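You operate a simulated robot arm through the tools that you are given. There is no shell and no other tool. Be economical: measure what you need, move in short steps, check, and stop when the job is done.

You run a simulated two-armed robot. Do the job below in one go: nothing can be reset, and whatever is moved stays where it is left.

Task
Pick up the cartridge marked "food" from the middle of the packing bench with one hand, pass it to the other hand and put it on the top of the crate table. Stack the 12 W bulb box from the long table on top of the 9 W bulb box. Open the yellow drawer. The order is free.

The check looks at the end state, three seconds after you hand in, the way a careful person would. Anything else that was tipped, shoved, dropped, spilled or broken makes it a failure.

Robot
Two 7-joint arms with fingered hands on one trunk, on a base that drives. Base frame: it is fixed to the floor where the robot stands at the start and does not move with it; the origin is under the middle of the robot, x ahead of it, y to its left, z up; the surface under the hand at the start is at about z = 0.88. Units: m, rad, N and s.
The left shoulder is at the start at [0.051, 0.152, 1.147], the right one opposite. With the tool pointing down near the work surface each hand reaches from about 0.42 to 0.82 m from the robot's upright axis, wherever it stands, measured 20 degrees to its own side. Places, roughly: bulb box [-8.5, 2, 0.75]; top of the crate table [0.5, -3.6, 0.8]; yellow drawer [-5.2, 3.7, 0.8]. Payload 3.8 kg a hand.
The tool frame of a hand sits at the grasp point between the pads (the TCP): z along the fingers, y along the line on which they close. The tips reach 0.03 m beyond it. The gripper opens to 0.104 m. The gripper's body begins 0.035 m behind the TCP. The gripper is a hand of 5 fingers: y runs from the thumb to the fingers, the wrist lies at [-0.015, -0.104, -0.178] in the tool frame, and closing takes about 1.5 s.
Orientation is that of the tool frame in the base frame, as [roll, pitch, yaw] about the fixed x, y, z axes, in that order (R = Rz(yaw) Ry(pitch) Rx(roll)). With the fingers straight down and the wrist toward the robot, the tool's x, y and z point along [0, 1, 0], [1, 0, 0] and [0, 0, -1] of the base frame.

Tools
- The arms move only by the tool jog_arm. It takes "left_commands", "right_commands" or both (then of equal length, played together; a hand with none holds still); each is a list of rows, each a list of 6 numbers: the shift along the tool's x, y, z in m, then the turn, a rotation vector about the tool's x, y, z in rad. In form: [[x, y, z, ax, ay, az], ...]. A call has 1 to 8 rows; each row shifts and turns the commanded pose from where the row before left it, along the tool's axes as they then stand. "left_grip" and "right_grip" are, for a hand that has rows, the opening, from 0 (shut) to 1 (fully open), set as the call begins (left out, the last holds). A row lasts 0.2 s, in which the tool goes at most 0.05 m and 0.15 rad; a call with a longer step from one row to the next is refused whole, and so is a gripper value outside its range. Where a pose cannot be reached the arm comes as near as it can. A force on the tool above 40 N (or 10 N above the force at the start of the call, whichever is more), or a blocked arm, ends the call early, and 0.2 s more pass. Each finger travels about 0.072 m/s and halts on what it meets, pressing with about 25 N; the grip force reading is that of the motor and also rises with nothing between the fingers. The clock runs only during rows and for 0.2 s after the last one: add rows that do not move to give the fingers time. The reply holds the time, the measured pose of the TCP, the force on the tool along the base axes, the opening and the grip force, in the units named above and with some noise, with the torque about the TCP (base axes, N m) and any sound that the robot's microphone picked up, and new pictures: "views" is both (left out), scene, wrist or none (wrist: the cameras of the hands that moved).
- Cameras (640 x 400 px; columns grow to the right, rows downward): "scene" is now at [0.1378, -0.0365, 1.3194]; the picture's right is [-0.44, -0.89, 0.06], its down [-0.38, 0.12, -0.92] and it looks along [0.81, -0.43, -0.39] (base axes); focal length 220 px, centre (320, 200). "left" rides on the left gripper at [-0.08, -0.078, -0.141] in its tool frame; the picture's right is [-0.78, -0.30, 0.56], its down [0.53, -0.78, 0.33] and it looks along [0.33, 0.56, 0.76] (tool axes); focal length 247 px, centre (320, 200). "right" rides on the right gripper at [0.08, -0.078, -0.141] in its tool frame; the picture's right is [-0.78, 0.30, -0.56], its down [-0.53, -0.78, 0.33] and it looks along [-0.33, 0.56, 0.76] (tool axes); focal length 247 px, centre (320, 200).
- lift_body(by): slides the trunk up (or, below 0, down) by that many m; the arms and the scene camera ride with it, the base frame stays. It gives what a move gives, with no picture.
- drive_base(legs): drives the robot by 1 to 6 legs, each [ahead, left, turn to the left] in m, m and rad, along the robot's own axes; the way and the turn of a leg run together, so that a leg with both is an arc; at most 1.5 m and 3.142 rad a leg. The arms and the cameras ride along, it lands a little off, and it stops where it bumps. It gives what a move gives, and a new picture of the scene camera.
- set_fingers(index, middle, ring, little, thumb_bend, thumb_turn, hand): sets how far each is bent, from 0 (flat) to 1 (curled in); at 0.3 the hand is open as for a grip, at 0.7 the pads meet at the TCP. One left out holds its place. A second passes; each finger stops where it meets its share of the squeeze, and holds until it gets a number again. A gripper value or a shape takes the hand back. It gives what a move gives, with no picture; readings hold the bend of each and the force on index, middle, ring, little, thumb and palm. thumb_turn goes from beside the hand (0) to across from the fingers (1), as for a grip.
- preshape(shape, hand): the hand has 5 fingers and takes this shape, open, in about a second: jaw (thumb against the fingers, like two jaws); tri (thumb and two fingers); tip (a fingertip pinch); poke (one finger out to press); point (the index stretched); flat (the hand flat); cup (the hand cupped); fist (a fist). The gripper value then closes the fingers along that shape, each until it touches; the sizes above hold for jaw. It gives what a move gives, with no picture.
- turn_head(pan, tilt): turns the head with the scene camera to pan (to the left, within 1.396 rad either way) and tilt (down, from -0.506 to 1.204), counted from straight ahead of the robot. It gives what a move gives, and a new picture of the scene camera.
- probe_pixels(camera, pixels): there is no depth. For up to 12 entries [column, row, z] of the newest picture of that camera ("zoom" is the newest enlarged one), the place [x, y] in the base frame at which the ray of that pixel passes the height z, good to about 0.002 m, but the place of the scene camera against the robot may be out by one fixed shift of up to 0.018 m in any direction. The clock stands still meanwhile.
- close_up(camera, box): a new picture of the part [left, top, right, bottom] of that camera's present view, enlarged. The clock stands still meanwhile.
- close_job(): hands the job in; it is judged then, once.

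Go step by step. Measure first, check grasps and placings, and put right what went wrong. The budget is 110 turns and 260 pictures, counting those below and the enlarged ones. Unless the task says otherwise, let go and move clear before handing in, and close with one line.

The tools are called as name(argument=value, ...) on one line, values as JSON. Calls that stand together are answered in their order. jog_arm: Moves the arms, as the interface text tells. Its arguments: {"type":"object","properties":{"left_commands":{"type":"array"},"left_grip":{"type":"number"},"right_commands":{"type":"array"},"right_grip":{"type":"number"},"views":{"type":"string","enum":["both","scene","wrist","none"]}},"required":[]} The other tools are called the same way: lift_body (by) slides the trunk up or down; preshape (shape, hand) gives the hand a shape; set_fingers (index, middle, ring, little, thumb_bend, thumb_turn, hand) moves the fingers one by one; drive_base (legs) drives the base; turn_head (pan, tilt) turns the head that bears the scene camera; probe_pixels (camera, pixels) gives the place at which the rays of pixels pass given heights; close_up (camera, box) takes an enlarged picture of a part of a camera's view; close_job () hands the job in.

At the start:

```text
time: 0.0
left_tcp_pos: [0.5806, 0.0365, 1.1516]
left_tcp_rot: [3.14, 0.0, 1.571]
left_ft_force: [-0.3, 0.3, 0.3]
left_torque: [0.0, 0.0, 0.03]
left_width: 0.1037
left_gripper_force: 0.1
left_shape: jaw
left_bend: [0.3, 0.3, 0.3, 0.3, 0.3, 0.98]
left_finger forces: [0.1, 0.1, 0.1, 0.0, 0.0, 0.0]
right_tcp_pos: [0.3973, -0.409, 1.2115]
right_tcp_rot: [-3.14, 0.001, 1.57]
right_ft_force: [0.0, 0.2, -0.1]
right_torque: [0.01, 0.0, -0.03]
right_width: 0.1035
right_gripper_force: 0.1
right_shape: jaw
right_bend: [0.3, 0.3, 0.3, 0.3, 0.3, 0.98]
right_finger forces: [0.1, 0.1, 0.1, 0.0, 0.1, 0.0]
trunk travel left (down, up): [-0.225, 0.231]
robot x, y, heading: [-0.0049, -0.0012, -0.0]
head pan, tilt: [-0.463, 0.276]
```

scene: 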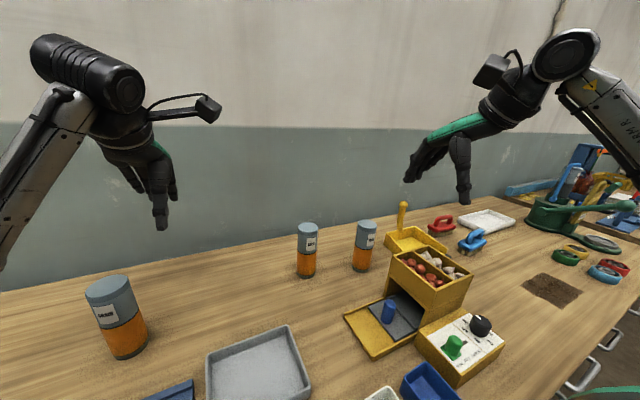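
right: 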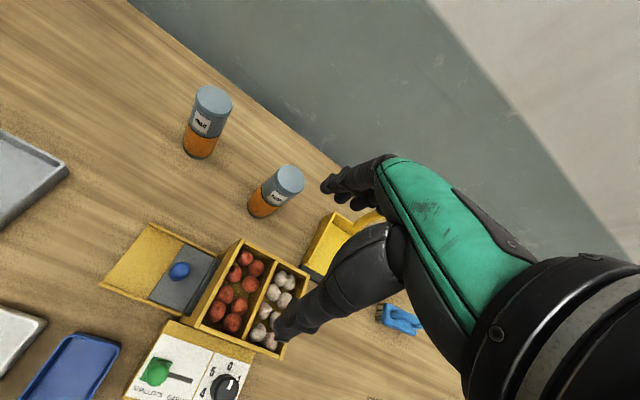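
left: 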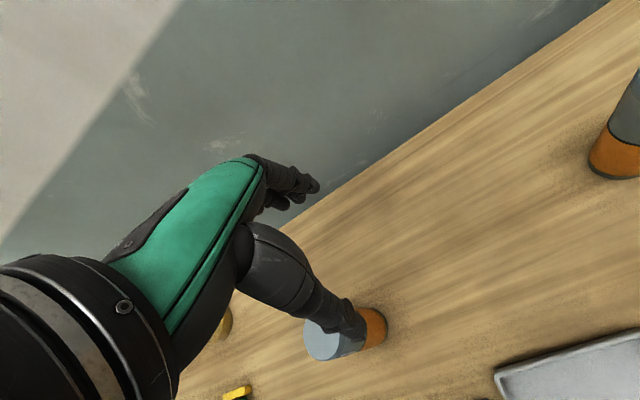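

The scene picture shows three cartridges, at pixels (117,315), (307,250) and (364,245). I'll enlarge them to read the labels.

close_up(camera="scene", box=[270, 200, 400, 290])

close_up(camera="scene", box=[70, 260, 170, 370])

close_up(camera="right", box=[170, 70, 320, 230])

turn_head(pan=0.2, tilt=0.5)

```text
4.44 times, centred on (335, 245) of scene
```

zoom: 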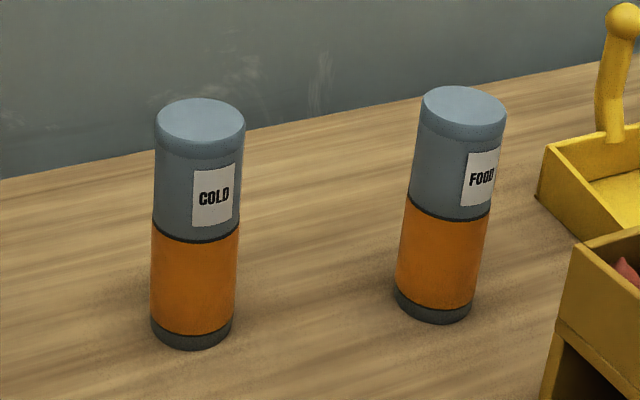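

```text
3.64 times, centred on (120, 315) of scene
```

zoom: 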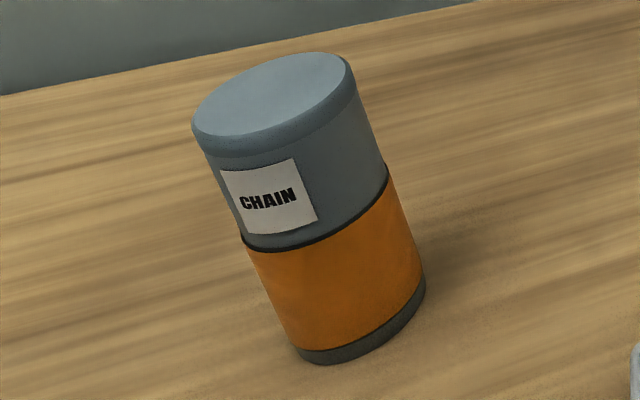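

```text
2.50 times, centred on (245, 150) of right
```

zoom: 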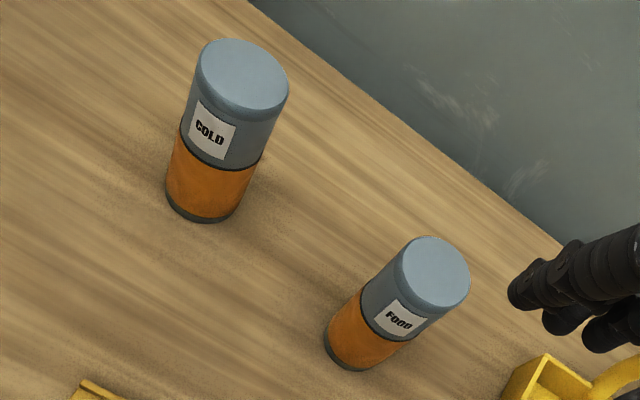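

```text
time: 1.0
left_tcp_pos: [0.5805, 0.0362, 1.1534]
left_tcp_rot: [-3.141, 0.001, 1.571]
left_ft_force: [-0.6, -0.1, 0.3]
left_torque: [-0.03, 0.01, 0.01]
left_width: 0.1037
left_gripper_force: 0.2
left_shape: jaw
left_bend: [0.3, 0.3, 0.3, 0.3, 0.3, 0.98]
left_finger forces: [0.1, 0.0, 0.0, 0.0, 0.0, 0.0]
right_tcp_pos: [0.3971, -0.409, 1.2109]
right_tcp_rot: [-3.142, -0.001, 1.571]
right_ft_force: [-0.7, 0.2, -0.8]
right_torque: [0.02, -0.02, -0.01]
right_width: 0.1036
right_gripper_force: 0.1
right_shape: jaw
right_bend: [0.3, 0.3, 0.3, 0.3, 0.3, 0.98]
right_finger forces: [0.0, 0.1, 0.1, 0.1, 0.0, 0.0]
trunk travel left (down, up): [-0.225, 0.231]
robot x, y, heading: [-0.0009, 0.003, -0.003]
head pan, tilt: [0.201, 0.499]
```

scene: 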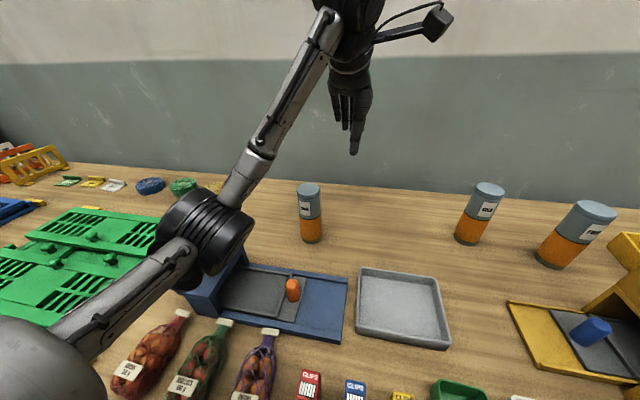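

FOOD is the cartridge at zoom (400,300), nearest the yellow pan. I'll probe its base and top from the right wrist camera, and from the scene camera too.

probe_pixels(camera="zoom", pixels=[[326, 346, 0.88], [371, 369, 0.88], [340, 364, 0.88], [437, 265, 0.98], [437, 265, 1.0], [437, 265, 1.02], [400, 272, 1.0], [470, 285, 1.0], [195, 215, 0.88], [245, 70, 1.0]])

probe_pixels(camera="scene", pixels=[[535, 256, 0.88], [562, 268, 0.88], [545, 266, 0.88], [595, 210, 0.98], [595, 210, 1.0], [595, 210, 1.02]])

turn_head(pan=-0.4, tilt=0.5)

```text
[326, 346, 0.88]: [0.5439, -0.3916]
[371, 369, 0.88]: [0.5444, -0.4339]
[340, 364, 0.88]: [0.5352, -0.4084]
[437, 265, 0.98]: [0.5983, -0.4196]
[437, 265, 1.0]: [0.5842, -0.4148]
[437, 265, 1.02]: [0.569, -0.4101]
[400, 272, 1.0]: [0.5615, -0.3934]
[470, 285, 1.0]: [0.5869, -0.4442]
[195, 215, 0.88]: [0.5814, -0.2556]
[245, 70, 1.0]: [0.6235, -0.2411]
```

```text
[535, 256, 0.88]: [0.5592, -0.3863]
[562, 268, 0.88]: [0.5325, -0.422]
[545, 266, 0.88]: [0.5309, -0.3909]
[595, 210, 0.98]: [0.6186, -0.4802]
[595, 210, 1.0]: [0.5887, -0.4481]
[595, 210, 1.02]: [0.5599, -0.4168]
```

```text
time: 2.0
left_tcp_pos: [0.5791, 0.036, 1.1533]
left_tcp_rot: [-3.14, 0.0, 1.57]
left_ft_force: [0.4, 0.2, 0.6]
left_torque: [0.02, 0.0, 0.02]
left_width: 0.1036
left_gripper_force: 0.1
left_shape: jaw
left_bend: [0.3, 0.3, 0.3, 0.3, 0.3, 0.98]
left_finger forces: [0.1, 0.1, 0.0, 0.1, 0.0, 0.0]
right_tcp_pos: [0.3974, -0.4094, 1.2106]
right_tcp_rot: [3.141, 0.002, 1.571]
right_ft_force: [0.0, -0.7, -0.6]
right_torque: [0.0, 0.02, 0.02]
right_width: 0.1039
right_gripper_force: 0.0
right_shape: jaw
right_bend: [0.3, 0.3, 0.3, 0.3, 0.3, 0.98]
right_finger forces: [0.0, 0.1, 0.0, 0.1, 0.0, 0.0]
trunk travel left (down, up): [-0.225, 0.231]
robot x, y, heading: [0.0019, -0.0, -0.002]
head pan, tilt: [-0.4, 0.499]
```

scene: 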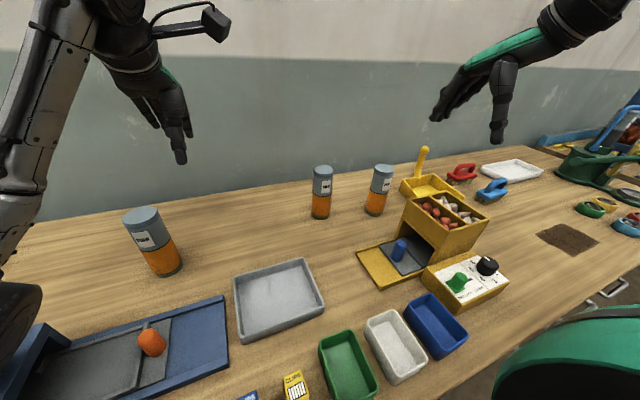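

The wrist camera puts the FOOD base at about (0.558,-0.413) with its top at z≈1.02–1.03, and nothing stands within finger range of it. I'll move the right hand over it and recheck.

jog_arm(right_commands=[[0, 0.04, 0, 0, 0, 0], [0, 0.04, 0, 0, 0, 0], [0, 0.04, 0, 0, 0, 0], [0, 0.04, 0, 0, 0, 0], [0, 0, 0, 0, 0, 0]], views="both")

```text
time: 3.2
left_tcp_pos: [0.5798, 0.0348, 1.152]
left_tcp_rot: [3.141, 0.002, 1.57]
left_ft_force: [-0.4, 0.2, 0.5]
left_torque: [0.02, 0.0, -0.03]
left_width: 0.1038
left_gripper_force: 0.1
left_shape: jaw
left_bend: [0.3, 0.3, 0.3, 0.3, 0.3, 0.98]
left_finger forces: [0.1, 0.1, 0.0, 0.1, 0.0, 0.0]
right_tcp_pos: [0.5574, -0.4104, 1.2104]
right_tcp_rot: [-3.141, 0.0, 1.57]
right_ft_force: [-0.3, 0.5, -0.3]
right_torque: [0.0, -0.04, 0.01]
right_width: 0.1037
right_gripper_force: 0.2
right_shape: jaw
right_bend: [0.3, 0.3, 0.3, 0.3, 0.3, 0.98]
right_finger forces: [0.0, 0.0, 0.0, 0.0, 0.0, 0.0]
trunk travel left (down, up): [-0.225, 0.231]
robot x, y, heading: [0.0029, 0.0033, 0.003]
head pan, tilt: [-0.4, 0.499]
```

scene: 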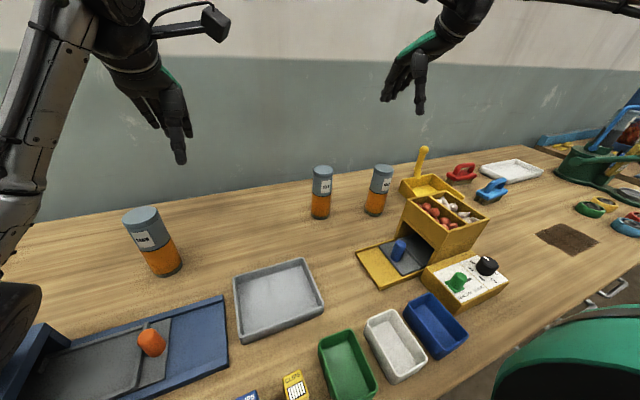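
right: 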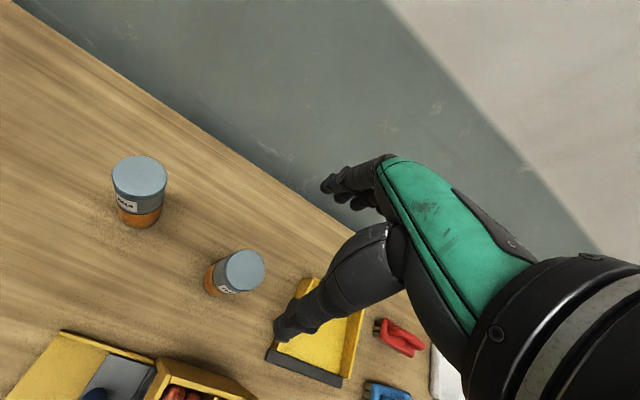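

The hand is above FOOD, which shows at right-camera pixel (235,270). I'll enlarge it and refine the position.

close_up(camera="right", box=[170, 220, 298, 300])

```text
5.00 times, centred on (234, 260) of right
```

zoom: 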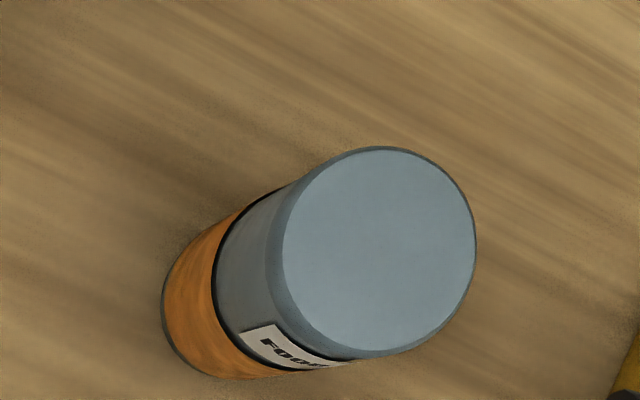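

probe_pixels(camera="zoom", pixels=[[379, 252, 1.0], [379, 252, 1.02], [379, 252, 1.03], [282, 250, 1.02], [476, 250, 1.02], [380, 148, 1.02], [380, 358, 1.02], [162, 300, 0.88], [215, 378, 0.88], [175, 350, 0.88]])

```text
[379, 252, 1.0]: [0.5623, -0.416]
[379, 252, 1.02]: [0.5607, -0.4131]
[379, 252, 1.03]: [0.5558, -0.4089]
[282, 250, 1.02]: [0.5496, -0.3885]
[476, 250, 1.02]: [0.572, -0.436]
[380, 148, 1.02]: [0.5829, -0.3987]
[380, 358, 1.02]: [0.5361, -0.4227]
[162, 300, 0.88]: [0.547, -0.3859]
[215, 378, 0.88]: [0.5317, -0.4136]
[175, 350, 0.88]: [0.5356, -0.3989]
```

The cartridge axis is at (0.558,-0.411), its diameter is 0.053 and its top is at z≈1.02, so the TCP is already aligned. I'll go down to z≈0.998, leaving the lower half free for the other hand.

jog_arm(right_commands=[[0, 0, 0.04, 0, 0, 0], [0, 0, 0.04, 0, 0, 0], [0, 0, 0.04, 0, 0, 0], [0, 0, 0.035, 0, 0, 0], [0, 0, 0.03, 0, 0, 0], [0, 0, 0.02, 0, 0, 0], [0, 0, 0.007, 0, 0, 0], [0, 0, 0, 0, 0, 0]])

```text
time: 5.0
left_tcp_pos: [0.5801, 0.036, 1.1516]
left_tcp_rot: [-3.142, 0.0, 1.571]
left_ft_force: [0.6, -0.9, -0.2]
left_torque: [0.04, -0.01, 0.0]
left_width: 0.1038
left_gripper_force: 0.0
left_shape: jaw
left_bend: [0.3, 0.3, 0.3, 0.3, 0.3, 0.98]
left_finger forces: [0.1, 0.0, 0.0, 0.0, 0.1, 0.1]
right_tcp_pos: [0.5578, -0.4095, 0.9985]
right_tcp_rot: [-3.141, 0.001, 1.57]
right_ft_force: [0.3, 0.1, -0.5]
right_torque: [0.0, 0.02, 0.0]
right_width: 0.1037
right_gripper_force: 0.1
right_shape: jaw
right_bend: [0.3, 0.3, 0.3, 0.3, 0.3, 0.98]
right_finger forces: [0.1, 0.0, 0.0, 0.0, 0.0, 0.1]
trunk travel left (down, up): [-0.225, 0.231]
robot x, y, heading: [-0.0003, 0.0022, -0.0]
head pan, tilt: [-0.4, 0.499]
```

scene: 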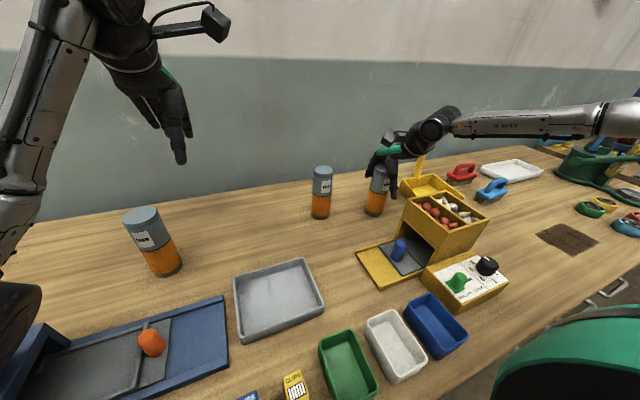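
right: 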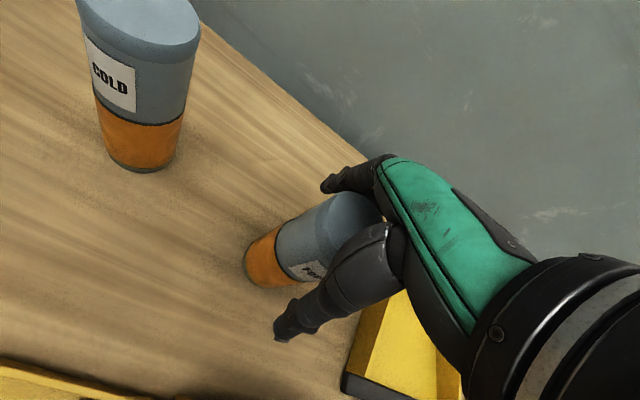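

The cartridge top at (345,215) sits between thumb and fingers, so I'll close the grip.

jog_arm(right_commands=[[0, 0, 0, 0, 0, 0], [0, 0, 0, 0, 0, 0], [0, 0, 0, 0, 0, 0], [0, 0, 0, 0, 0, 0], [0, 0, 0, 0, 0, 0], [0, 0, 0, 0, 0, 0], [0, 0, 0, 0, 0, 0]], right_grip=0, views="wrist")

```text
time: 6.6
left_tcp_pos: [0.5808, 0.0359, 1.1521]
left_tcp_rot: [3.141, 0.0, 1.572]
left_ft_force: [-0.2, 0.2, 0.5]
left_torque: [-0.01, -0.01, 0.02]
left_width: 0.1034
left_gripper_force: 0.0
left_shape: jaw
left_bend: [0.3, 0.3, 0.3, 0.3, 0.3, 0.98]
left_finger forces: [0.1, 0.1, 0.0, 0.0, 0.1, 0.0]
right_tcp_pos: [0.5578, -0.4111, 0.9986]
right_tcp_rot: [3.14, 0.0, 1.571]
right_ft_force: [-0.6, -0.9, 0.7]
right_torque: [0.01, 0.02, 0.0]
right_width: 0.045
right_gripper_force: 25.6
right_shape: jaw
right_bend: [0.74, 0.47, 0.5, 0.47, 0.73, 1.0]
right_finger forces: [13.1, 7.4, 0.0, 0.0, 21.4, 0.0]
trunk travel left (down, up): [-0.225, 0.231]
robot x, y, heading: [0.0017, 0.0017, -0.001]
head pan, tilt: [-0.4, 0.499]
```

right: 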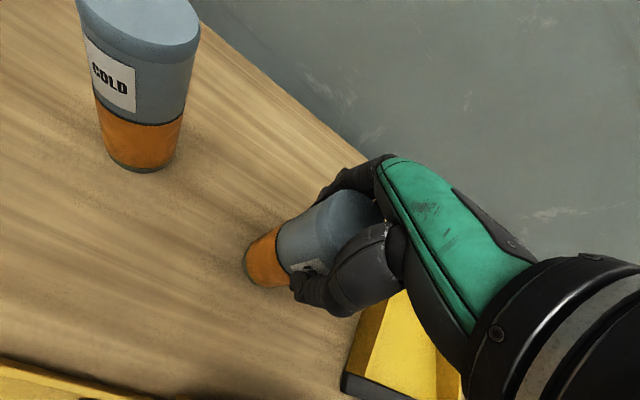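

The cartridge is gripped: width 0.045, thumb force 21 N against index and middle. I'll lift it straight up while the left hand moves aside to the left.

jog_arm(right_commands=[[0, 0, -0.03, 0, 0, 0], [0, 0, -0.04, 0, 0, 0], [0, 0, -0.04, 0, 0, 0], [0, 0, -0.04, 0, 0, 0], [0, 0, -0.04, 0, 0, 0], [0, 0, -0.02, 0, 0, 0], [0, 0, 0, 0, 0, 0]], left_commands=[[0.04, -0.013, 0, 0, 0, 0], [0.04, -0.013, 0, 0, 0, 0], [0.04, -0.013, 0, 0, 0, 0], [0.04, -0.013, 0, 0, 0, 0], [0, -0.013, 0, 0, 0, 0], [0, -0.013, 0, 0, 0, 0], [0, 0, 0, 0, 0, 0]], views="wrist")

jog_arm(right_commands=[[0.04, -0.008, 0, 0, 0, 0], [0.04, -0.008, 0, 0, 0, 0], [0.04, -0.008, 0, 0, 0, 0], [0.04, -0.008, 0, 0, 0, 0], [0.04, -0.008, 0, 0, 0, 0], [0.04, -0.008, 0, 0, 0, 0], [0.04, -0.008, 0, 0, 0, 0], [0, 0, 0, 0, 0, 0]], left_commands=[[0, 0, 0, 0, -0.1428, 0], [0, 0, 0, 0, -0.1428, 0], [0, 0, 0, 0, -0.1428, 0], [0, 0, 0, 0, -0.1428, 0], [0, 0, 0, 0, -0.1428, 0], [0, 0, 0, 0, -0.1428, 0], [0, 0, 0, 0, -0.1428, 0], [0, 0, 0, 0, -0.1428, 0]], views="scene")

```text
time: 8.2
left_tcp_pos: [0.503, 0.1958, 1.153]
left_tcp_rot: [-3.139, 0.0, 1.571]
left_ft_force: [0.2, 0.2, 0.5]
left_torque: [-0.02, -0.02, 0.0]
left_width: 0.1037
left_gripper_force: 0.0
left_shape: jaw
left_bend: [0.3, 0.3, 0.3, 0.3, 0.3, 0.98]
left_finger forces: [0.0, 0.1, 0.2, 0.0, 0.1, 0.1]
right_tcp_pos: [0.5576, -0.4094, 1.2094]
right_tcp_rot: [-3.141, 0.0, 1.57]
right_ft_force: [0.0, 0.3, -3.5]
right_torque: [0.0, -0.01, 0.04]
right_width: 0.0445
right_gripper_force: 25.2
right_shape: jaw
right_bend: [0.74, 0.47, 0.5, 0.47, 0.73, 1.0]
right_finger forces: [13.6, 7.6, 0.0, 0.0, 21.3, 0.0]
trunk travel left (down, up): [-0.225, 0.231]
robot x, y, heading: [0.0001, 0.0014, 0.001]
head pan, tilt: [-0.4, 0.499]
```

right: 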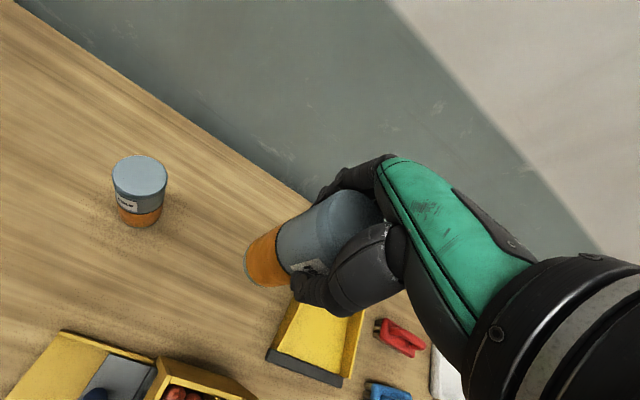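
left: 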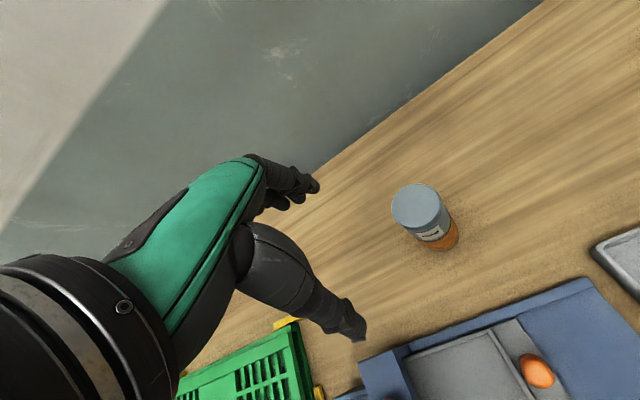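

```text
time: 10.0
left_tcp_pos: [0.5017, 0.1949, 1.1522]
left_tcp_rot: [-3.142, 1.144, 1.571]
left_ft_force: [-0.6, 1.2, 0.1]
left_torque: [-0.02, -0.01, -0.02]
left_width: 0.1037
left_gripper_force: 0.1
left_shape: jaw
left_bend: [0.3, 0.3, 0.3, 0.3, 0.3, 0.98]
left_finger forces: [0.0, 0.0, 0.0, 0.2, 0.0, 0.0]
right_tcp_pos: [0.5003, -0.1297, 1.2087]
right_tcp_rot: [-3.141, 0.001, 1.571]
right_ft_force: [-0.3, 0.2, -3.6]
right_torque: [0.02, 0.01, 0.0]
right_width: 0.0448
right_gripper_force: 24.9
right_shape: jaw
right_bend: [0.74, 0.47, 0.5, 0.47, 0.73, 1.0]
right_finger forces: [13.7, 7.5, 0.0, 0.0, 21.2, 0.0]
trunk travel left (down, up): [-0.225, 0.231]
robot x, y, heading: [-0.001, -0.0004, 0.001]
head pan, tilt: [-0.4, 0.499]
```

scene: 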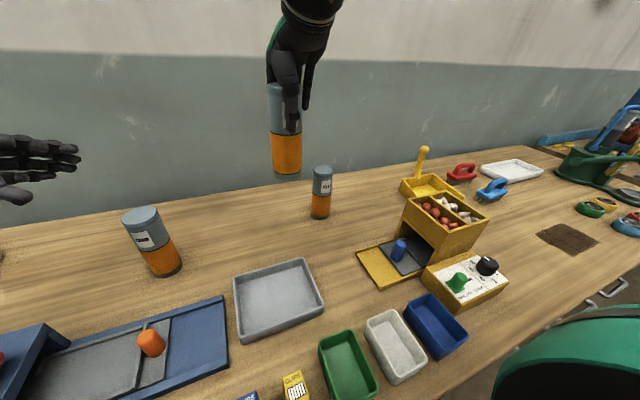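

The cartridge's bottom is now at z≈1.09. I'll finish turning the left hand to horizontal and turn the head to look at its fingers.

jog_arm(left_commands=[[0, 0, 0, 0, -0.1423, 0], [0, 0, 0, 0, -0.1423, 0], [0, 0, 0, 0, -0.1423, 0], [0.012, 0, 0, 0, 0, 0], [0, 0, 0, 0, 0, 0]], views="wrist")

turn_head(pan=0.1, tilt=0.4)

```text
time: 11.4
left_tcp_pos: [0.4986, 0.2047, 1.2073]
left_tcp_rot: [2.217, 1.373, 0.69]
left_ft_force: [-0.3, 0.2, -0.3]
left_torque: [0.03, -0.01, 0.01]
left_width: 0.1037
left_gripper_force: 0.1
left_shape: jaw
left_bend: [0.3, 0.3, 0.3, 0.3, 0.3, 0.98]
left_finger forces: [0.0, 0.1, 0.0, 0.1, 0.0, 0.0]
right_tcp_pos: [0.4993, -0.1401, 1.2027]
right_tcp_rot: [-3.138, -0.009, 1.564]
right_ft_force: [-0.5, 0.3, -3.7]
right_torque: [-0.01, -0.02, 0.0]
right_width: 0.0445
right_gripper_force: 24.9
right_shape: jaw
right_bend: [0.74, 0.47, 0.5, 0.47, 0.73, 1.0]
right_finger forces: [13.7, 7.7, 0.0, 0.0, 21.4, 0.0]
trunk travel left (down, up): [-0.225, 0.231]
robot x, y, heading: [-0.0028, 0.0059, -0.01]
head pan, tilt: [-0.4, 0.499]
stopped in row 5 (left hand): the arm was blocked; the commanded pose is now the measured one
```

left: 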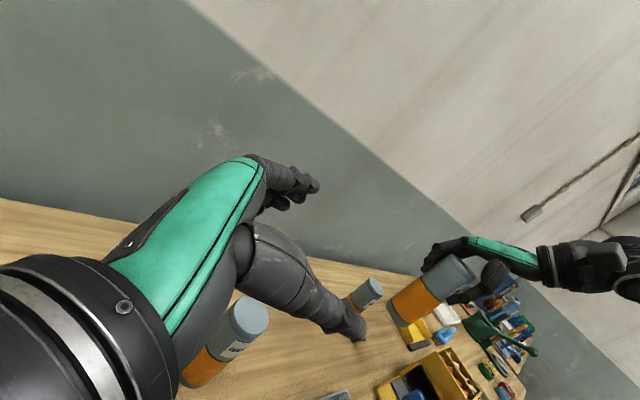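

```text
time: 12.3
left_tcp_pos: [0.5007, 0.2065, 1.2053]
left_tcp_rot: [2.227, 1.384, 0.698]
left_ft_force: [0.3, -0.7, 0.6]
left_torque: [-0.01, -0.01, -0.01]
left_width: 0.1035
left_gripper_force: 0.0
left_shape: jaw
left_bend: [0.3, 0.3, 0.3, 0.3, 0.3, 0.98]
left_finger forces: [0.1, 0.0, 0.0, 0.1, 0.0, 0.0]
right_tcp_pos: [0.5009, -0.1361, 1.2058]
right_tcp_rot: [-3.137, -0.007, 1.566]
right_ft_force: [0.5, 0.4, -2.7]
right_torque: [-0.05, 0.02, -0.04]
right_width: 0.0448
right_gripper_force: 25.5
right_shape: jaw
right_bend: [0.74, 0.47, 0.5, 0.47, 0.73, 1.0]
right_finger forces: [13.8, 7.7, 0.0, 0.0, 21.4, 0.1]
trunk travel left (down, up): [-0.225, 0.231]
robot x, y, heading: [0.0023, 0.0018, -0.004]
head pan, tilt: [0.099, 0.4]
```

scene: 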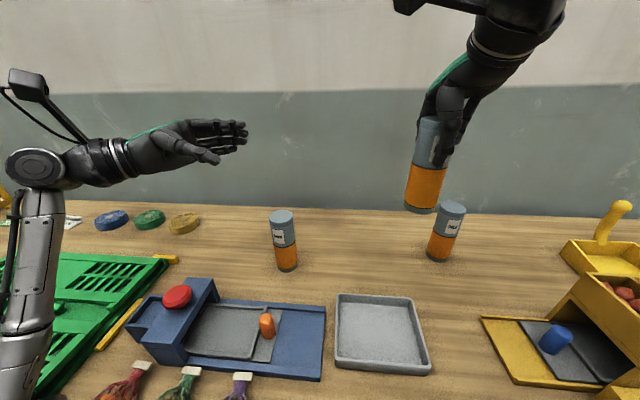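

The left arm was blocked near full horizontal and drifted up to z≈1.205, with no contact force, so it looks like a joint limit. A 65° tilt worked before and will do. I'll enlarge the left hand to see how the fingers are stacked.

close_up(camera="scene", box=[60, 90, 268, 220])

close_up(camera="scene", box=[380, 20, 508, 220])

```text
3.08 times, centred on (164, 155) of scene
```

zoom: 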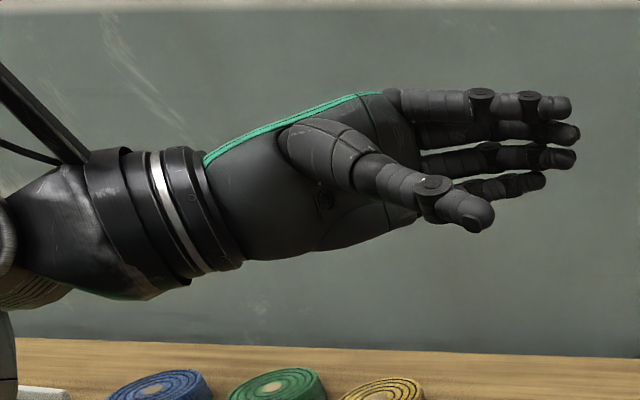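

```text
2.00 times, centred on (444, 120) of scene
```

zoom: 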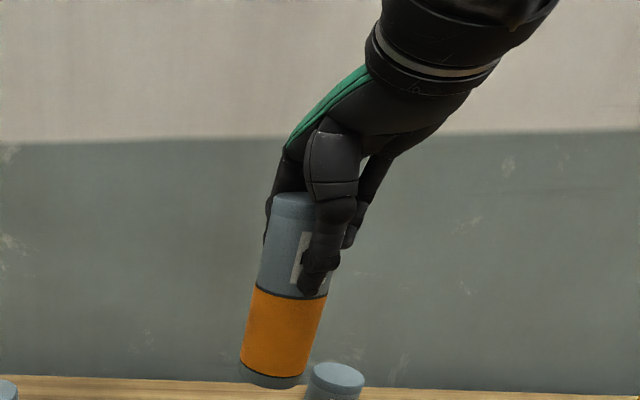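

The four fingers stack about ±0.026 around the TCP, so the left hand needs roughly the lower 8 cm. The right thumb reaches down to about half height, so I'll set the cartridge on a clear bench spot and regrip higher. First I'll raise the trunk to give the left elbow room.

lift_body(by=0.1)

turn_head(pan=0.1, tilt=0.7)

```text
time: 13.6
left_tcp_pos: [0.4994, 0.2141, 1.2978]
left_tcp_rot: [2.214, 1.396, 0.684]
left_ft_force: [0.8, -0.5, -0.3]
left_torque: [-0.01, 0.02, 0.05]
left_width: 0.1036
left_gripper_force: 0.1
left_shape: jaw
left_bend: [0.3, 0.3, 0.3, 0.3, 0.3, 0.98]
left_finger forces: [0.0, 0.0, 0.0, 0.0, 0.1, 0.0]
right_tcp_pos: [0.4995, -0.1296, 1.3072]
right_tcp_rot: [-3.141, 0.0, 1.566]
right_ft_force: [0.3, -0.2, -3.4]
right_torque: [0.01, 0.02, -0.02]
right_width: 0.0448
right_gripper_force: 25.2
right_shape: jaw
right_bend: [0.74, 0.47, 0.5, 0.47, 0.73, 1.0]
right_finger forces: [13.7, 7.8, 0.0, 0.1, 21.2, 0.0]
trunk travel left (down, up): [-0.325, 0.131]
robot x, y, heading: [-0.0032, 0.0016, -0.007]
head pan, tilt: [0.099, 0.4]
```

```text
time: 14.4
left_tcp_pos: [0.4989, 0.215, 1.2994]
left_tcp_rot: [2.207, 1.398, 0.679]
left_ft_force: [0.4, -0.2, -0.8]
left_torque: [0.03, -0.02, 0.0]
left_width: 0.1036
left_gripper_force: 0.0
left_shape: jaw
left_bend: [0.3, 0.3, 0.3, 0.3, 0.3, 0.98]
left_finger forces: [0.1, 0.0, 0.1, 0.0, 0.0, 0.1]
right_tcp_pos: [0.4998, -0.1288, 1.308]
right_tcp_rot: [-3.141, 0.0, 1.568]
right_ft_force: [-1.1, -0.1, -3.6]
right_torque: [0.0, 0.0, -0.04]
right_width: 0.0444
right_gripper_force: 24.7
right_shape: jaw
right_bend: [0.74, 0.47, 0.5, 0.47, 0.73, 1.0]
right_finger forces: [13.9, 7.8, 0.1, 0.1, 21.3, 0.1]
trunk travel left (down, up): [-0.325, 0.131]
robot x, y, heading: [-0.0001, 0.0014, -0.008]
head pan, tilt: [0.099, 0.7]
```

scene: 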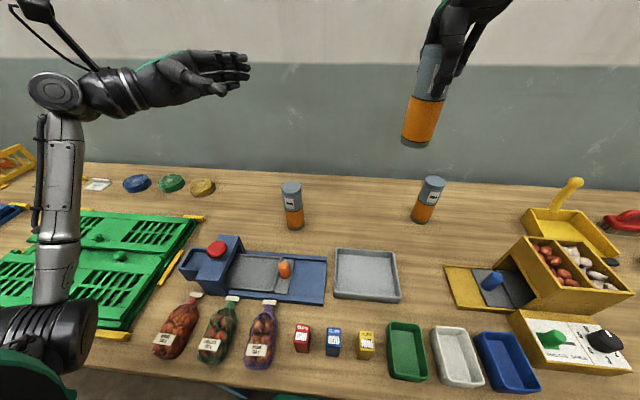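

The area between CHAIN (293,205), COLD (428,200) and the tray's top edge (365,250) is clear. I'll probe it for the regrip spot.

probe_pixels(camera="scene", pixels=[[294, 225, 0.88], [422, 218, 0.88], [337, 249, 0.89], [395, 251, 0.89], [360, 225, 0.88], [360, 177, 0.88]])

```text
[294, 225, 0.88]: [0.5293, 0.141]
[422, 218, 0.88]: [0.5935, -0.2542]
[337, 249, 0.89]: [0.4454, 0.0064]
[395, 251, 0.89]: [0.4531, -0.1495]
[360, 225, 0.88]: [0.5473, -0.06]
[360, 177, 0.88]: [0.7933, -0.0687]
```

I'll use the spot (0.57,-0.06), at least 0.18 m from every neighbour. I'll move over it and descend.

jog_arm(right_commands=[[0.035, 0.035, 0, 0, 0, 0], [0.035, 0.035, 0, 0, 0, 0], [0, 0, 0.045, 0, 0, 0], [0, 0, 0.045, 0, 0, 0], [0, 0, 0.045, 0, 0, 0], [0, 0, 0.045, 0, 0, 0], [0, 0, 0.045, 0, 0, 0], [0, 0, 0.04, 0, 0, 0]], views="none")

jog_arm(right_commands=[[0, 0, 0.02, 0, 0, 0], [0, 0, 0.012, 0, 0, 0], [0, 0, 0.008, 0, 0, 0], [0, 0, 0.003, 0, 0, 0], [0, 0, 0, 0, 0, 0]], views="both")

```text
time: 16.2
left_tcp_pos: [0.5012, 0.214, 1.2986]
left_tcp_rot: [2.225, 1.399, 0.698]
left_ft_force: [0.4, -0.4, 0.1]
left_torque: [0.02, 0.0, -0.02]
left_width: 0.1037
left_gripper_force: 0.0
left_shape: jaw
left_bend: [0.3, 0.3, 0.3, 0.3, 0.3, 0.98]
left_finger forces: [0.1, 0.0, 0.2, 0.0, 0.1, 0.1]
right_tcp_pos: [0.5393, -0.0869, 1.0234]
right_tcp_rot: [-3.141, -0.003, 1.568]
right_ft_force: [-0.2, -0.7, -4.2]
right_torque: [0.03, 0.01, -0.03]
right_width: 0.0445
right_gripper_force: 24.2
right_shape: jaw
right_bend: [0.74, 0.47, 0.5, 0.47, 0.73, 1.0]
right_finger forces: [13.7, 7.7, 0.0, 0.1, 21.1, 0.0]
right hand out of reach, approached as far as the arm can: row 2, 8
trunk travel left (down, up): [-0.325, 0.131]
robot x, y, heading: [-0.003, 0.0023, -0.007]
head pan, tilt: [0.099, 0.7]
```

```text
time: 17.4
left_tcp_pos: [0.4964, 0.2173, 1.3005]
left_tcp_rot: [2.201, 1.396, 0.672]
left_ft_force: [-0.1, 0.0, -0.4]
left_torque: [0.01, 0.01, 0.03]
left_width: 0.1034
left_gripper_force: 0.1
left_shape: jaw
left_bend: [0.3, 0.3, 0.3, 0.3, 0.3, 0.98]
left_finger forces: [0.0, 0.0, 0.0, 0.0, 0.1, 0.0]
right_tcp_pos: [0.5286, -0.0985, 0.9956]
right_tcp_rot: [3.131, -0.003, 1.571]
right_ft_force: [4.6, 5.1, 32.7]
right_torque: [0.09, -0.41, 0.06]
right_width: 0.0473
right_gripper_force: 25.2
right_shape: jaw
right_bend: [0.74, 0.45, 0.5, 0.47, 0.75, 1.0]
right_finger forces: [18.5, 10.4, 0.0, 0.0, 23.5, 0.1]
right hand out of reach, approached as far as the arm can: row 1, 2, 3
trunk travel left (down, up): [-0.325, 0.131]
robot x, y, heading: [-0.0049, 0.0012, -0.003]
head pan, tilt: [0.099, 0.7]
```

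scene: 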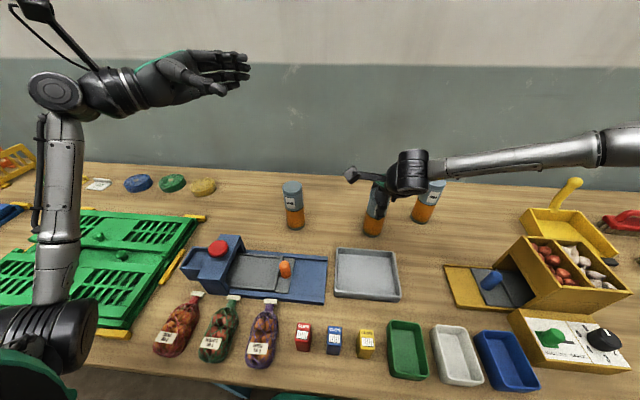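
right: 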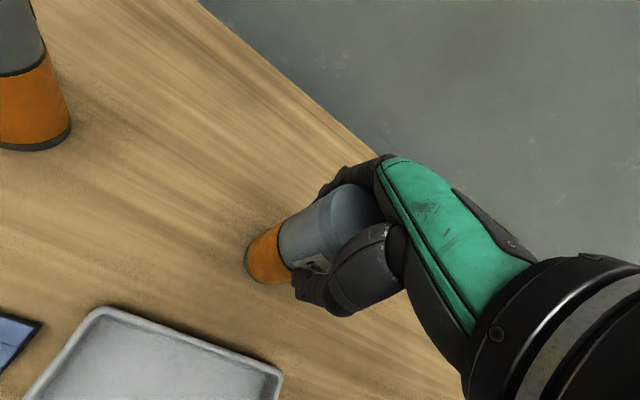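

The cartridge is down with 33 N of contact; this is the edge of the right arm's reach at this trunk height. I'll ease up a few mm to unload before opening.

jog_arm(right_commands=[[0, 0, -0.002, 0, 0, 0], [0, 0, 0, 0, 0, 0]], views="none")

```text
time: 18.0
left_tcp_pos: [0.4981, 0.2174, 1.3013]
left_tcp_rot: [2.197, 1.395, 0.67]
left_ft_force: [0.0, 0.1, 0.2]
left_torque: [0.01, -0.03, -0.02]
left_width: 0.1036
left_gripper_force: 0.1
left_shape: jaw
left_bend: [0.3, 0.3, 0.3, 0.3, 0.3, 0.98]
left_finger forces: [0.0, 0.1, 0.0, 0.0, 0.0, 0.1]
right_tcp_pos: [0.529, -0.0979, 0.9954]
right_tcp_rot: [3.134, -0.002, 1.569]
right_ft_force: [4.8, 4.4, 29.5]
right_torque: [0.13, -0.45, 0.08]
right_width: 0.0477
right_gripper_force: 24.9
right_shape: jaw
right_bend: [0.74, 0.45, 0.5, 0.47, 0.75, 1.0]
right_finger forces: [18.2, 10.5, 0.0, 0.1, 23.0, 0.0]
trunk travel left (down, up): [-0.325, 0.131]
robot x, y, heading: [0.0014, 0.0076, -0.006]
head pan, tilt: [0.099, 0.7]
```

jog_arm(right_commands=[[0, 0, -0.003, 0, 0, 0], [0, 0, -0.002, 0, 0, 0], [0, 0, 0, 0, 0, 0]], views="none")

```text
time: 18.8
left_tcp_pos: [0.4982, 0.2166, 1.2993]
left_tcp_rot: [2.202, 1.397, 0.675]
left_ft_force: [0.5, 0.0, 0.4]
left_torque: [0.01, 0.01, -0.02]
left_width: 0.1038
left_gripper_force: 0.0
left_shape: jaw
left_bend: [0.3, 0.3, 0.3, 0.3, 0.3, 0.98]
left_finger forces: [0.0, 0.0, 0.0, 0.0, 0.1, 0.1]
right_tcp_pos: [0.5267, -0.1008, 0.9966]
right_tcp_rot: [-3.139, -0.001, 1.568]
right_ft_force: [3.2, 3.2, 15.5]
right_torque: [0.08, -0.36, 0.09]
right_width: 0.0471
right_gripper_force: 24.8
right_shape: jaw
right_bend: [0.74, 0.45, 0.5, 0.47, 0.75, 1.0]
right_finger forces: [16.2, 9.3, 0.1, 0.0, 22.2, 0.1]
trunk travel left (down, up): [-0.325, 0.131]
robot x, y, heading: [-0.0008, 0.0035, 0.005]
head pan, tilt: [0.099, 0.7]
```

The force is down to 15 N, so I'll open the right hand.

jog_arm(right_commands=[[0, 0, -0.001, 0, 0, 0], [0, 0, 0, 0, 0, 0], [0, 0, 0, 0, 0, 0], [0, 0, 0, 0, 0, 0], [0, 0, 0, 0, 0, 0]], right_grip=1, views="wrist")

```text
time: 20.0
left_tcp_pos: [0.4991, 0.2141, 1.2994]
left_tcp_rot: [2.213, 1.398, 0.684]
left_ft_force: [0.1, 0.3, 0.5]
left_torque: [0.05, -0.03, -0.02]
left_width: 0.1038
left_gripper_force: 0.1
left_shape: jaw
left_bend: [0.3, 0.3, 0.3, 0.3, 0.3, 0.98]
left_finger forces: [0.0, 0.0, 0.0, 0.1, 0.1, 0.0]
right_tcp_pos: [0.5299, -0.1016, 0.9978]
right_tcp_rot: [-3.142, -0.001, 1.566]
right_ft_force: [0.3, -0.5, 0.5]
right_torque: [0.01, 0.03, -0.01]
right_width: 0.1039
right_gripper_force: 0.0
right_shape: jaw
right_bend: [0.3, 0.3, 0.3, 0.3, 0.3, 0.98]
right_finger forces: [0.0, 0.1, 0.1, 0.0, 0.2, 0.0]
trunk travel left (down, up): [-0.325, 0.131]
robot x, y, heading: [0.0001, 0.0018, -0.005]
head pan, tilt: [0.099, 0.7]
```

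right: 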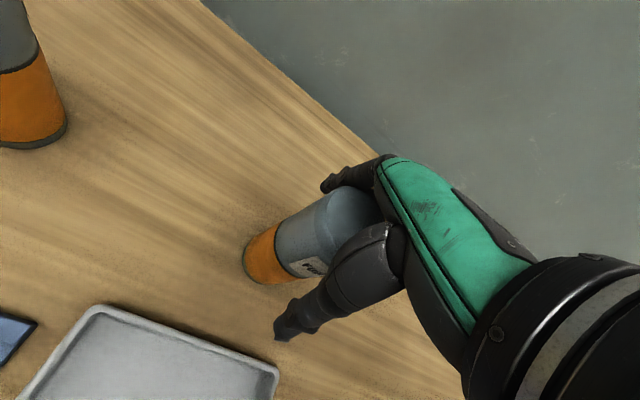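

FOOD stands free and upright. I'll raise the hand 18 mm and close again.

jog_arm(right_commands=[[0, 0, -0.009, 0, 0, 0], [0, 0, -0.009, 0, 0, 0], [0, 0, 0, 0, 0, 0]], views="wrist")

jog_arm(right_commands=[[0, 0, 0, 0, 0, 0], [0, 0, 0, 0, 0, 0], [0, 0, 0, 0, 0, 0], [0, 0, 0, 0, 0, 0], [0, 0, 0, 0, 0, 0], [0, 0, 0, 0, 0, 0], [0, 0, 0, 0, 0, 0]], right_grip=0, views="both")

```text
time: 20.8
left_tcp_pos: [0.4994, 0.2144, 1.2995]
left_tcp_rot: [2.215, 1.399, 0.686]
left_ft_force: [-0.3, 0.0, 0.9]
left_torque: [-0.02, 0.01, 0.01]
left_width: 0.1036
left_gripper_force: 0.1
left_shape: jaw
left_bend: [0.3, 0.3, 0.3, 0.3, 0.3, 0.98]
left_finger forces: [0.0, 0.1, 0.1, 0.0, 0.0, 0.1]
right_tcp_pos: [0.5294, -0.1015, 1.0153]
right_tcp_rot: [-3.139, 0.0, 1.566]
right_ft_force: [0.0, -0.6, -0.3]
right_torque: [0.0, 0.02, -0.01]
right_width: 0.1037
right_gripper_force: 0.0
right_shape: jaw
right_bend: [0.3, 0.3, 0.3, 0.3, 0.3, 0.98]
right_finger forces: [0.0, 0.0, 0.0, 0.1, 0.1, 0.0]
trunk travel left (down, up): [-0.325, 0.131]
robot x, y, heading: [0.0008, 0.0008, -0.008]
head pan, tilt: [0.099, 0.7]
```

right: 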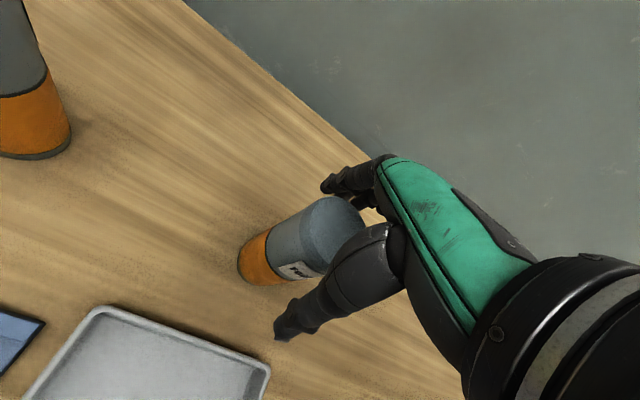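

```text
time: 22.4
left_tcp_pos: [0.4982, 0.2141, 1.2987]
left_tcp_rot: [2.216, 1.397, 0.689]
left_ft_force: [-0.7, -0.9, -0.2]
left_torque: [0.01, -0.02, 0.02]
left_width: 0.1034
left_gripper_force: 0.0
left_shape: jaw
left_bend: [0.3, 0.3, 0.3, 0.3, 0.3, 0.98]
left_finger forces: [0.1, 0.0, 0.0, 0.0, 0.0, 0.1]
right_tcp_pos: [0.5287, -0.1012, 1.0161]
right_tcp_rot: [-3.139, -0.001, 1.567]
right_ft_force: [-0.3, -0.5, 0.0]
right_torque: [-0.02, 0.03, -0.01]
right_width: 0.0449
right_gripper_force: 25.3
right_shape: jaw
right_bend: [0.74, 0.47, 0.49, 0.46, 0.73, 1.0]
right_finger forces: [13.4, 7.3, 0.1, 0.0, 21.1, 0.1]
trunk travel left (down, up): [-0.325, 0.131]
robot x, y, heading: [-0.0001, 0.0049, -0.004]
head pan, tilt: [0.099, 0.7]
```

scene: 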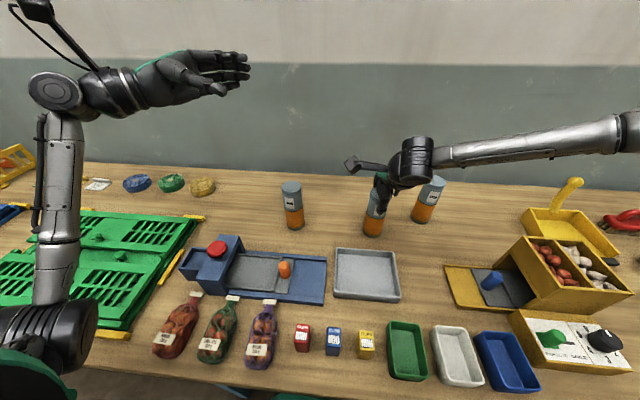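
right: 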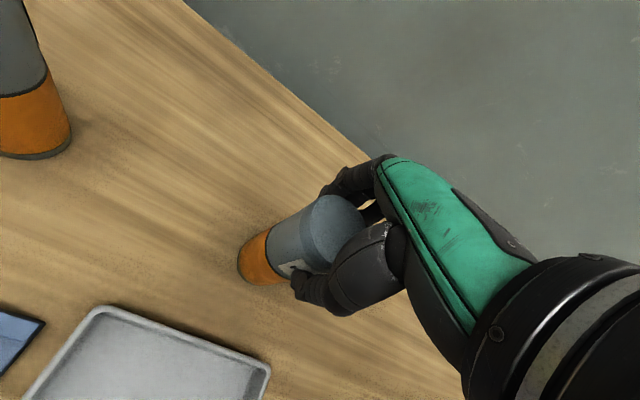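

The regrip is solid at 136 mm above the base. I'll lift up to handover height.

jog_arm(right_commands=[[0, 0, -0.03, 0, 0, 0], [0, -0.003, -0.045, 0, 0, 0], [0, -0.003, -0.048, 0, 0, 0], [0, -0.005, -0.048, 0, 0, 0], [0, -0.005, -0.048, 0, 0, 0], [0, -0.005, -0.048, 0, 0, 0], [0, -0.005, -0.048, 0, 0, 0], [0, -0.003, -0.048, 0, 0, 0]], views="none")

jog_arm(right_commands=[[0, 0, -0.006, 0, 0, -0.1], [0, 0, 0, 0, 0, -0.1], [0, 0, 0, 0, 0, -0.1], [0, 0, 0, 0, 0, -0.1], [0, 0, 0, 0, 0, 0]], views="none")

turn_head(pan=0.1, tilt=0.2)

```text
time: 24.2
left_tcp_pos: [0.4994, 0.2148, 1.2991]
left_tcp_rot: [2.218, 1.397, 0.689]
left_ft_force: [0.1, 0.1, -0.2]
left_torque: [0.03, 0.02, 0.03]
left_width: 0.1038
left_gripper_force: 0.1
left_shape: jaw
left_bend: [0.3, 0.3, 0.3, 0.3, 0.3, 0.98]
left_finger forces: [0.0, 0.0, 0.0, 0.0, 0.0, 0.0]
right_tcp_pos: [0.502, -0.1006, 1.3778]
right_tcp_rot: [-3.136, 0.0, 1.567]
right_ft_force: [0.4, -0.1, -2.9]
right_torque: [-0.01, 0.01, 0.02]
right_width: 0.0448
right_gripper_force: 25.3
right_shape: jaw
right_bend: [0.74, 0.47, 0.49, 0.46, 0.73, 1.0]
right_finger forces: [13.6, 7.5, 0.1, 0.0, 20.8, 0.0]
trunk travel left (down, up): [-0.325, 0.131]
robot x, y, heading: [-0.001, 0.005, -0.002]
head pan, tilt: [0.099, 0.7]
```

```text
time: 25.4
left_tcp_pos: [0.4996, 0.2151, 1.2981]
left_tcp_rot: [2.219, 1.399, 0.691]
left_ft_force: [-0.1, 0.1, -0.1]
left_torque: [-0.04, 0.05, -0.01]
left_width: 0.1038
left_gripper_force: 0.0
left_shape: jaw
left_bend: [0.3, 0.3, 0.3, 0.3, 0.3, 0.98]
left_finger forces: [0.0, 0.1, 0.0, 0.0, 0.0, 0.1]
right_tcp_pos: [0.5023, -0.1013, 1.3845]
right_tcp_rot: [-3.14, 0.0, 1.969]
right_ft_force: [-0.8, -0.5, -3.2]
right_torque: [0.0, -0.01, 0.02]
right_width: 0.045
right_gripper_force: 25.3
right_shape: jaw
right_bend: [0.74, 0.47, 0.49, 0.46, 0.73, 1.0]
right_finger forces: [13.8, 7.4, 0.0, 0.0, 20.8, 0.0]
trunk travel left (down, up): [-0.325, 0.131]
robot x, y, heading: [-0.0011, 0.0074, -0.002]
head pan, tilt: [0.099, 0.7]
```

```text
time: 26.4
left_tcp_pos: [0.5001, 0.2155, 1.2985]
left_tcp_rot: [2.217, 1.398, 0.687]
left_ft_force: [1.1, -0.7, -0.5]
left_torque: [-0.01, -0.01, -0.01]
left_width: 0.1036
left_gripper_force: 0.1
left_shape: jaw
left_bend: [0.3, 0.3, 0.3, 0.3, 0.3, 0.98]
left_finger forces: [0.0, 0.0, 0.0, 0.0, 0.1, 0.1]
right_tcp_pos: [0.5017, -0.1008, 1.3842]
right_tcp_rot: [-3.139, 0.0, 1.967]
right_ft_force: [0.7, 0.4, -3.2]
right_torque: [-0.04, 0.02, 0.01]
right_width: 0.0448
right_gripper_force: 24.9
right_shape: jaw
right_bend: [0.74, 0.47, 0.49, 0.46, 0.73, 1.0]
right_finger forces: [13.7, 7.4, 0.0, 0.1, 20.8, 0.0]
trunk travel left (down, up): [-0.325, 0.131]
robot x, y, heading: [-0.0029, 0.0047, -0.002]
head pan, tilt: [0.099, 0.201]
```

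scene: 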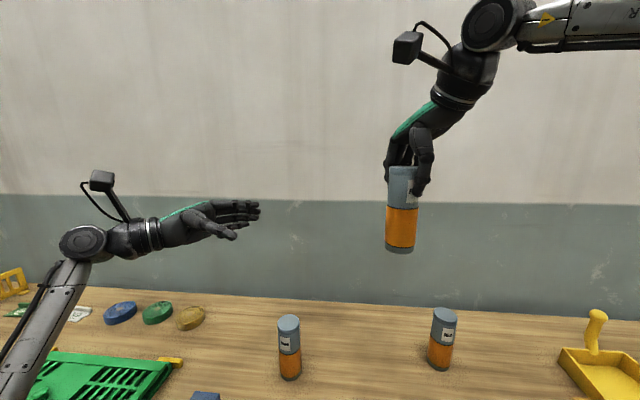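

Both hands look right, with the cartridge bottom at z≈1.247 at (0.502,-0.101). I'll level the left hand's roll and approach partway.

jog_arm(left_commands=[[0, 0, 0, 0, 0, -0.07], [0, 0, 0, 0, 0, -0.068], [-0.0045, -0.002, 0.042, 0, 0, 0], [-0.0045, -0.002, 0.042, 0, 0, 0], [-0.0045, -0.002, 0.042, 0, 0, 0], [-0.0045, -0.002, 0.042, 0, 0, 0], [0, 0, 0, 0, 0, 0]], views="both")

```text
time: 28.0
left_tcp_pos: [0.4992, 0.0452, 1.2995]
left_tcp_rot: [3.118, 1.468, 1.598]
left_ft_force: [1.2, 0.1, 0.2]
left_torque: [0.0, 0.01, -0.02]
left_width: 0.1039
left_gripper_force: 0.0
left_shape: jaw
left_bend: [0.3, 0.3, 0.3, 0.3, 0.3, 0.98]
left_finger forces: [0.0, 0.1, 0.0, 0.0, 0.0, 0.0]
right_tcp_pos: [0.5019, -0.1006, 1.3838]
right_tcp_rot: [-3.141, 0.001, 1.967]
right_ft_force: [-0.6, 0.0, -3.8]
right_torque: [-0.03, 0.02, 0.02]
right_width: 0.045
right_gripper_force: 25.0
right_shape: jaw
right_bend: [0.74, 0.47, 0.49, 0.46, 0.73, 1.0]
right_finger forces: [13.7, 7.4, 0.0, 0.1, 20.8, 0.1]
trunk travel left (down, up): [-0.325, 0.131]
robot x, y, heading: [-0.0008, 0.0018, -0.001]
head pan, tilt: [0.099, 0.201]
```

scene: 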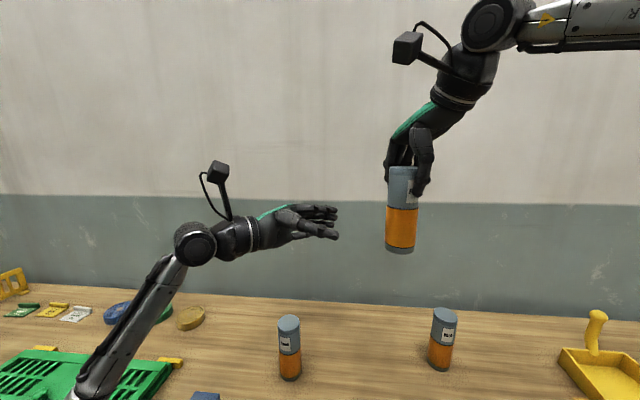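
left: 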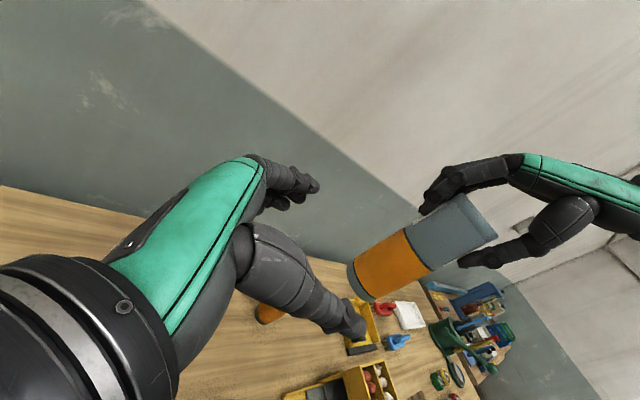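

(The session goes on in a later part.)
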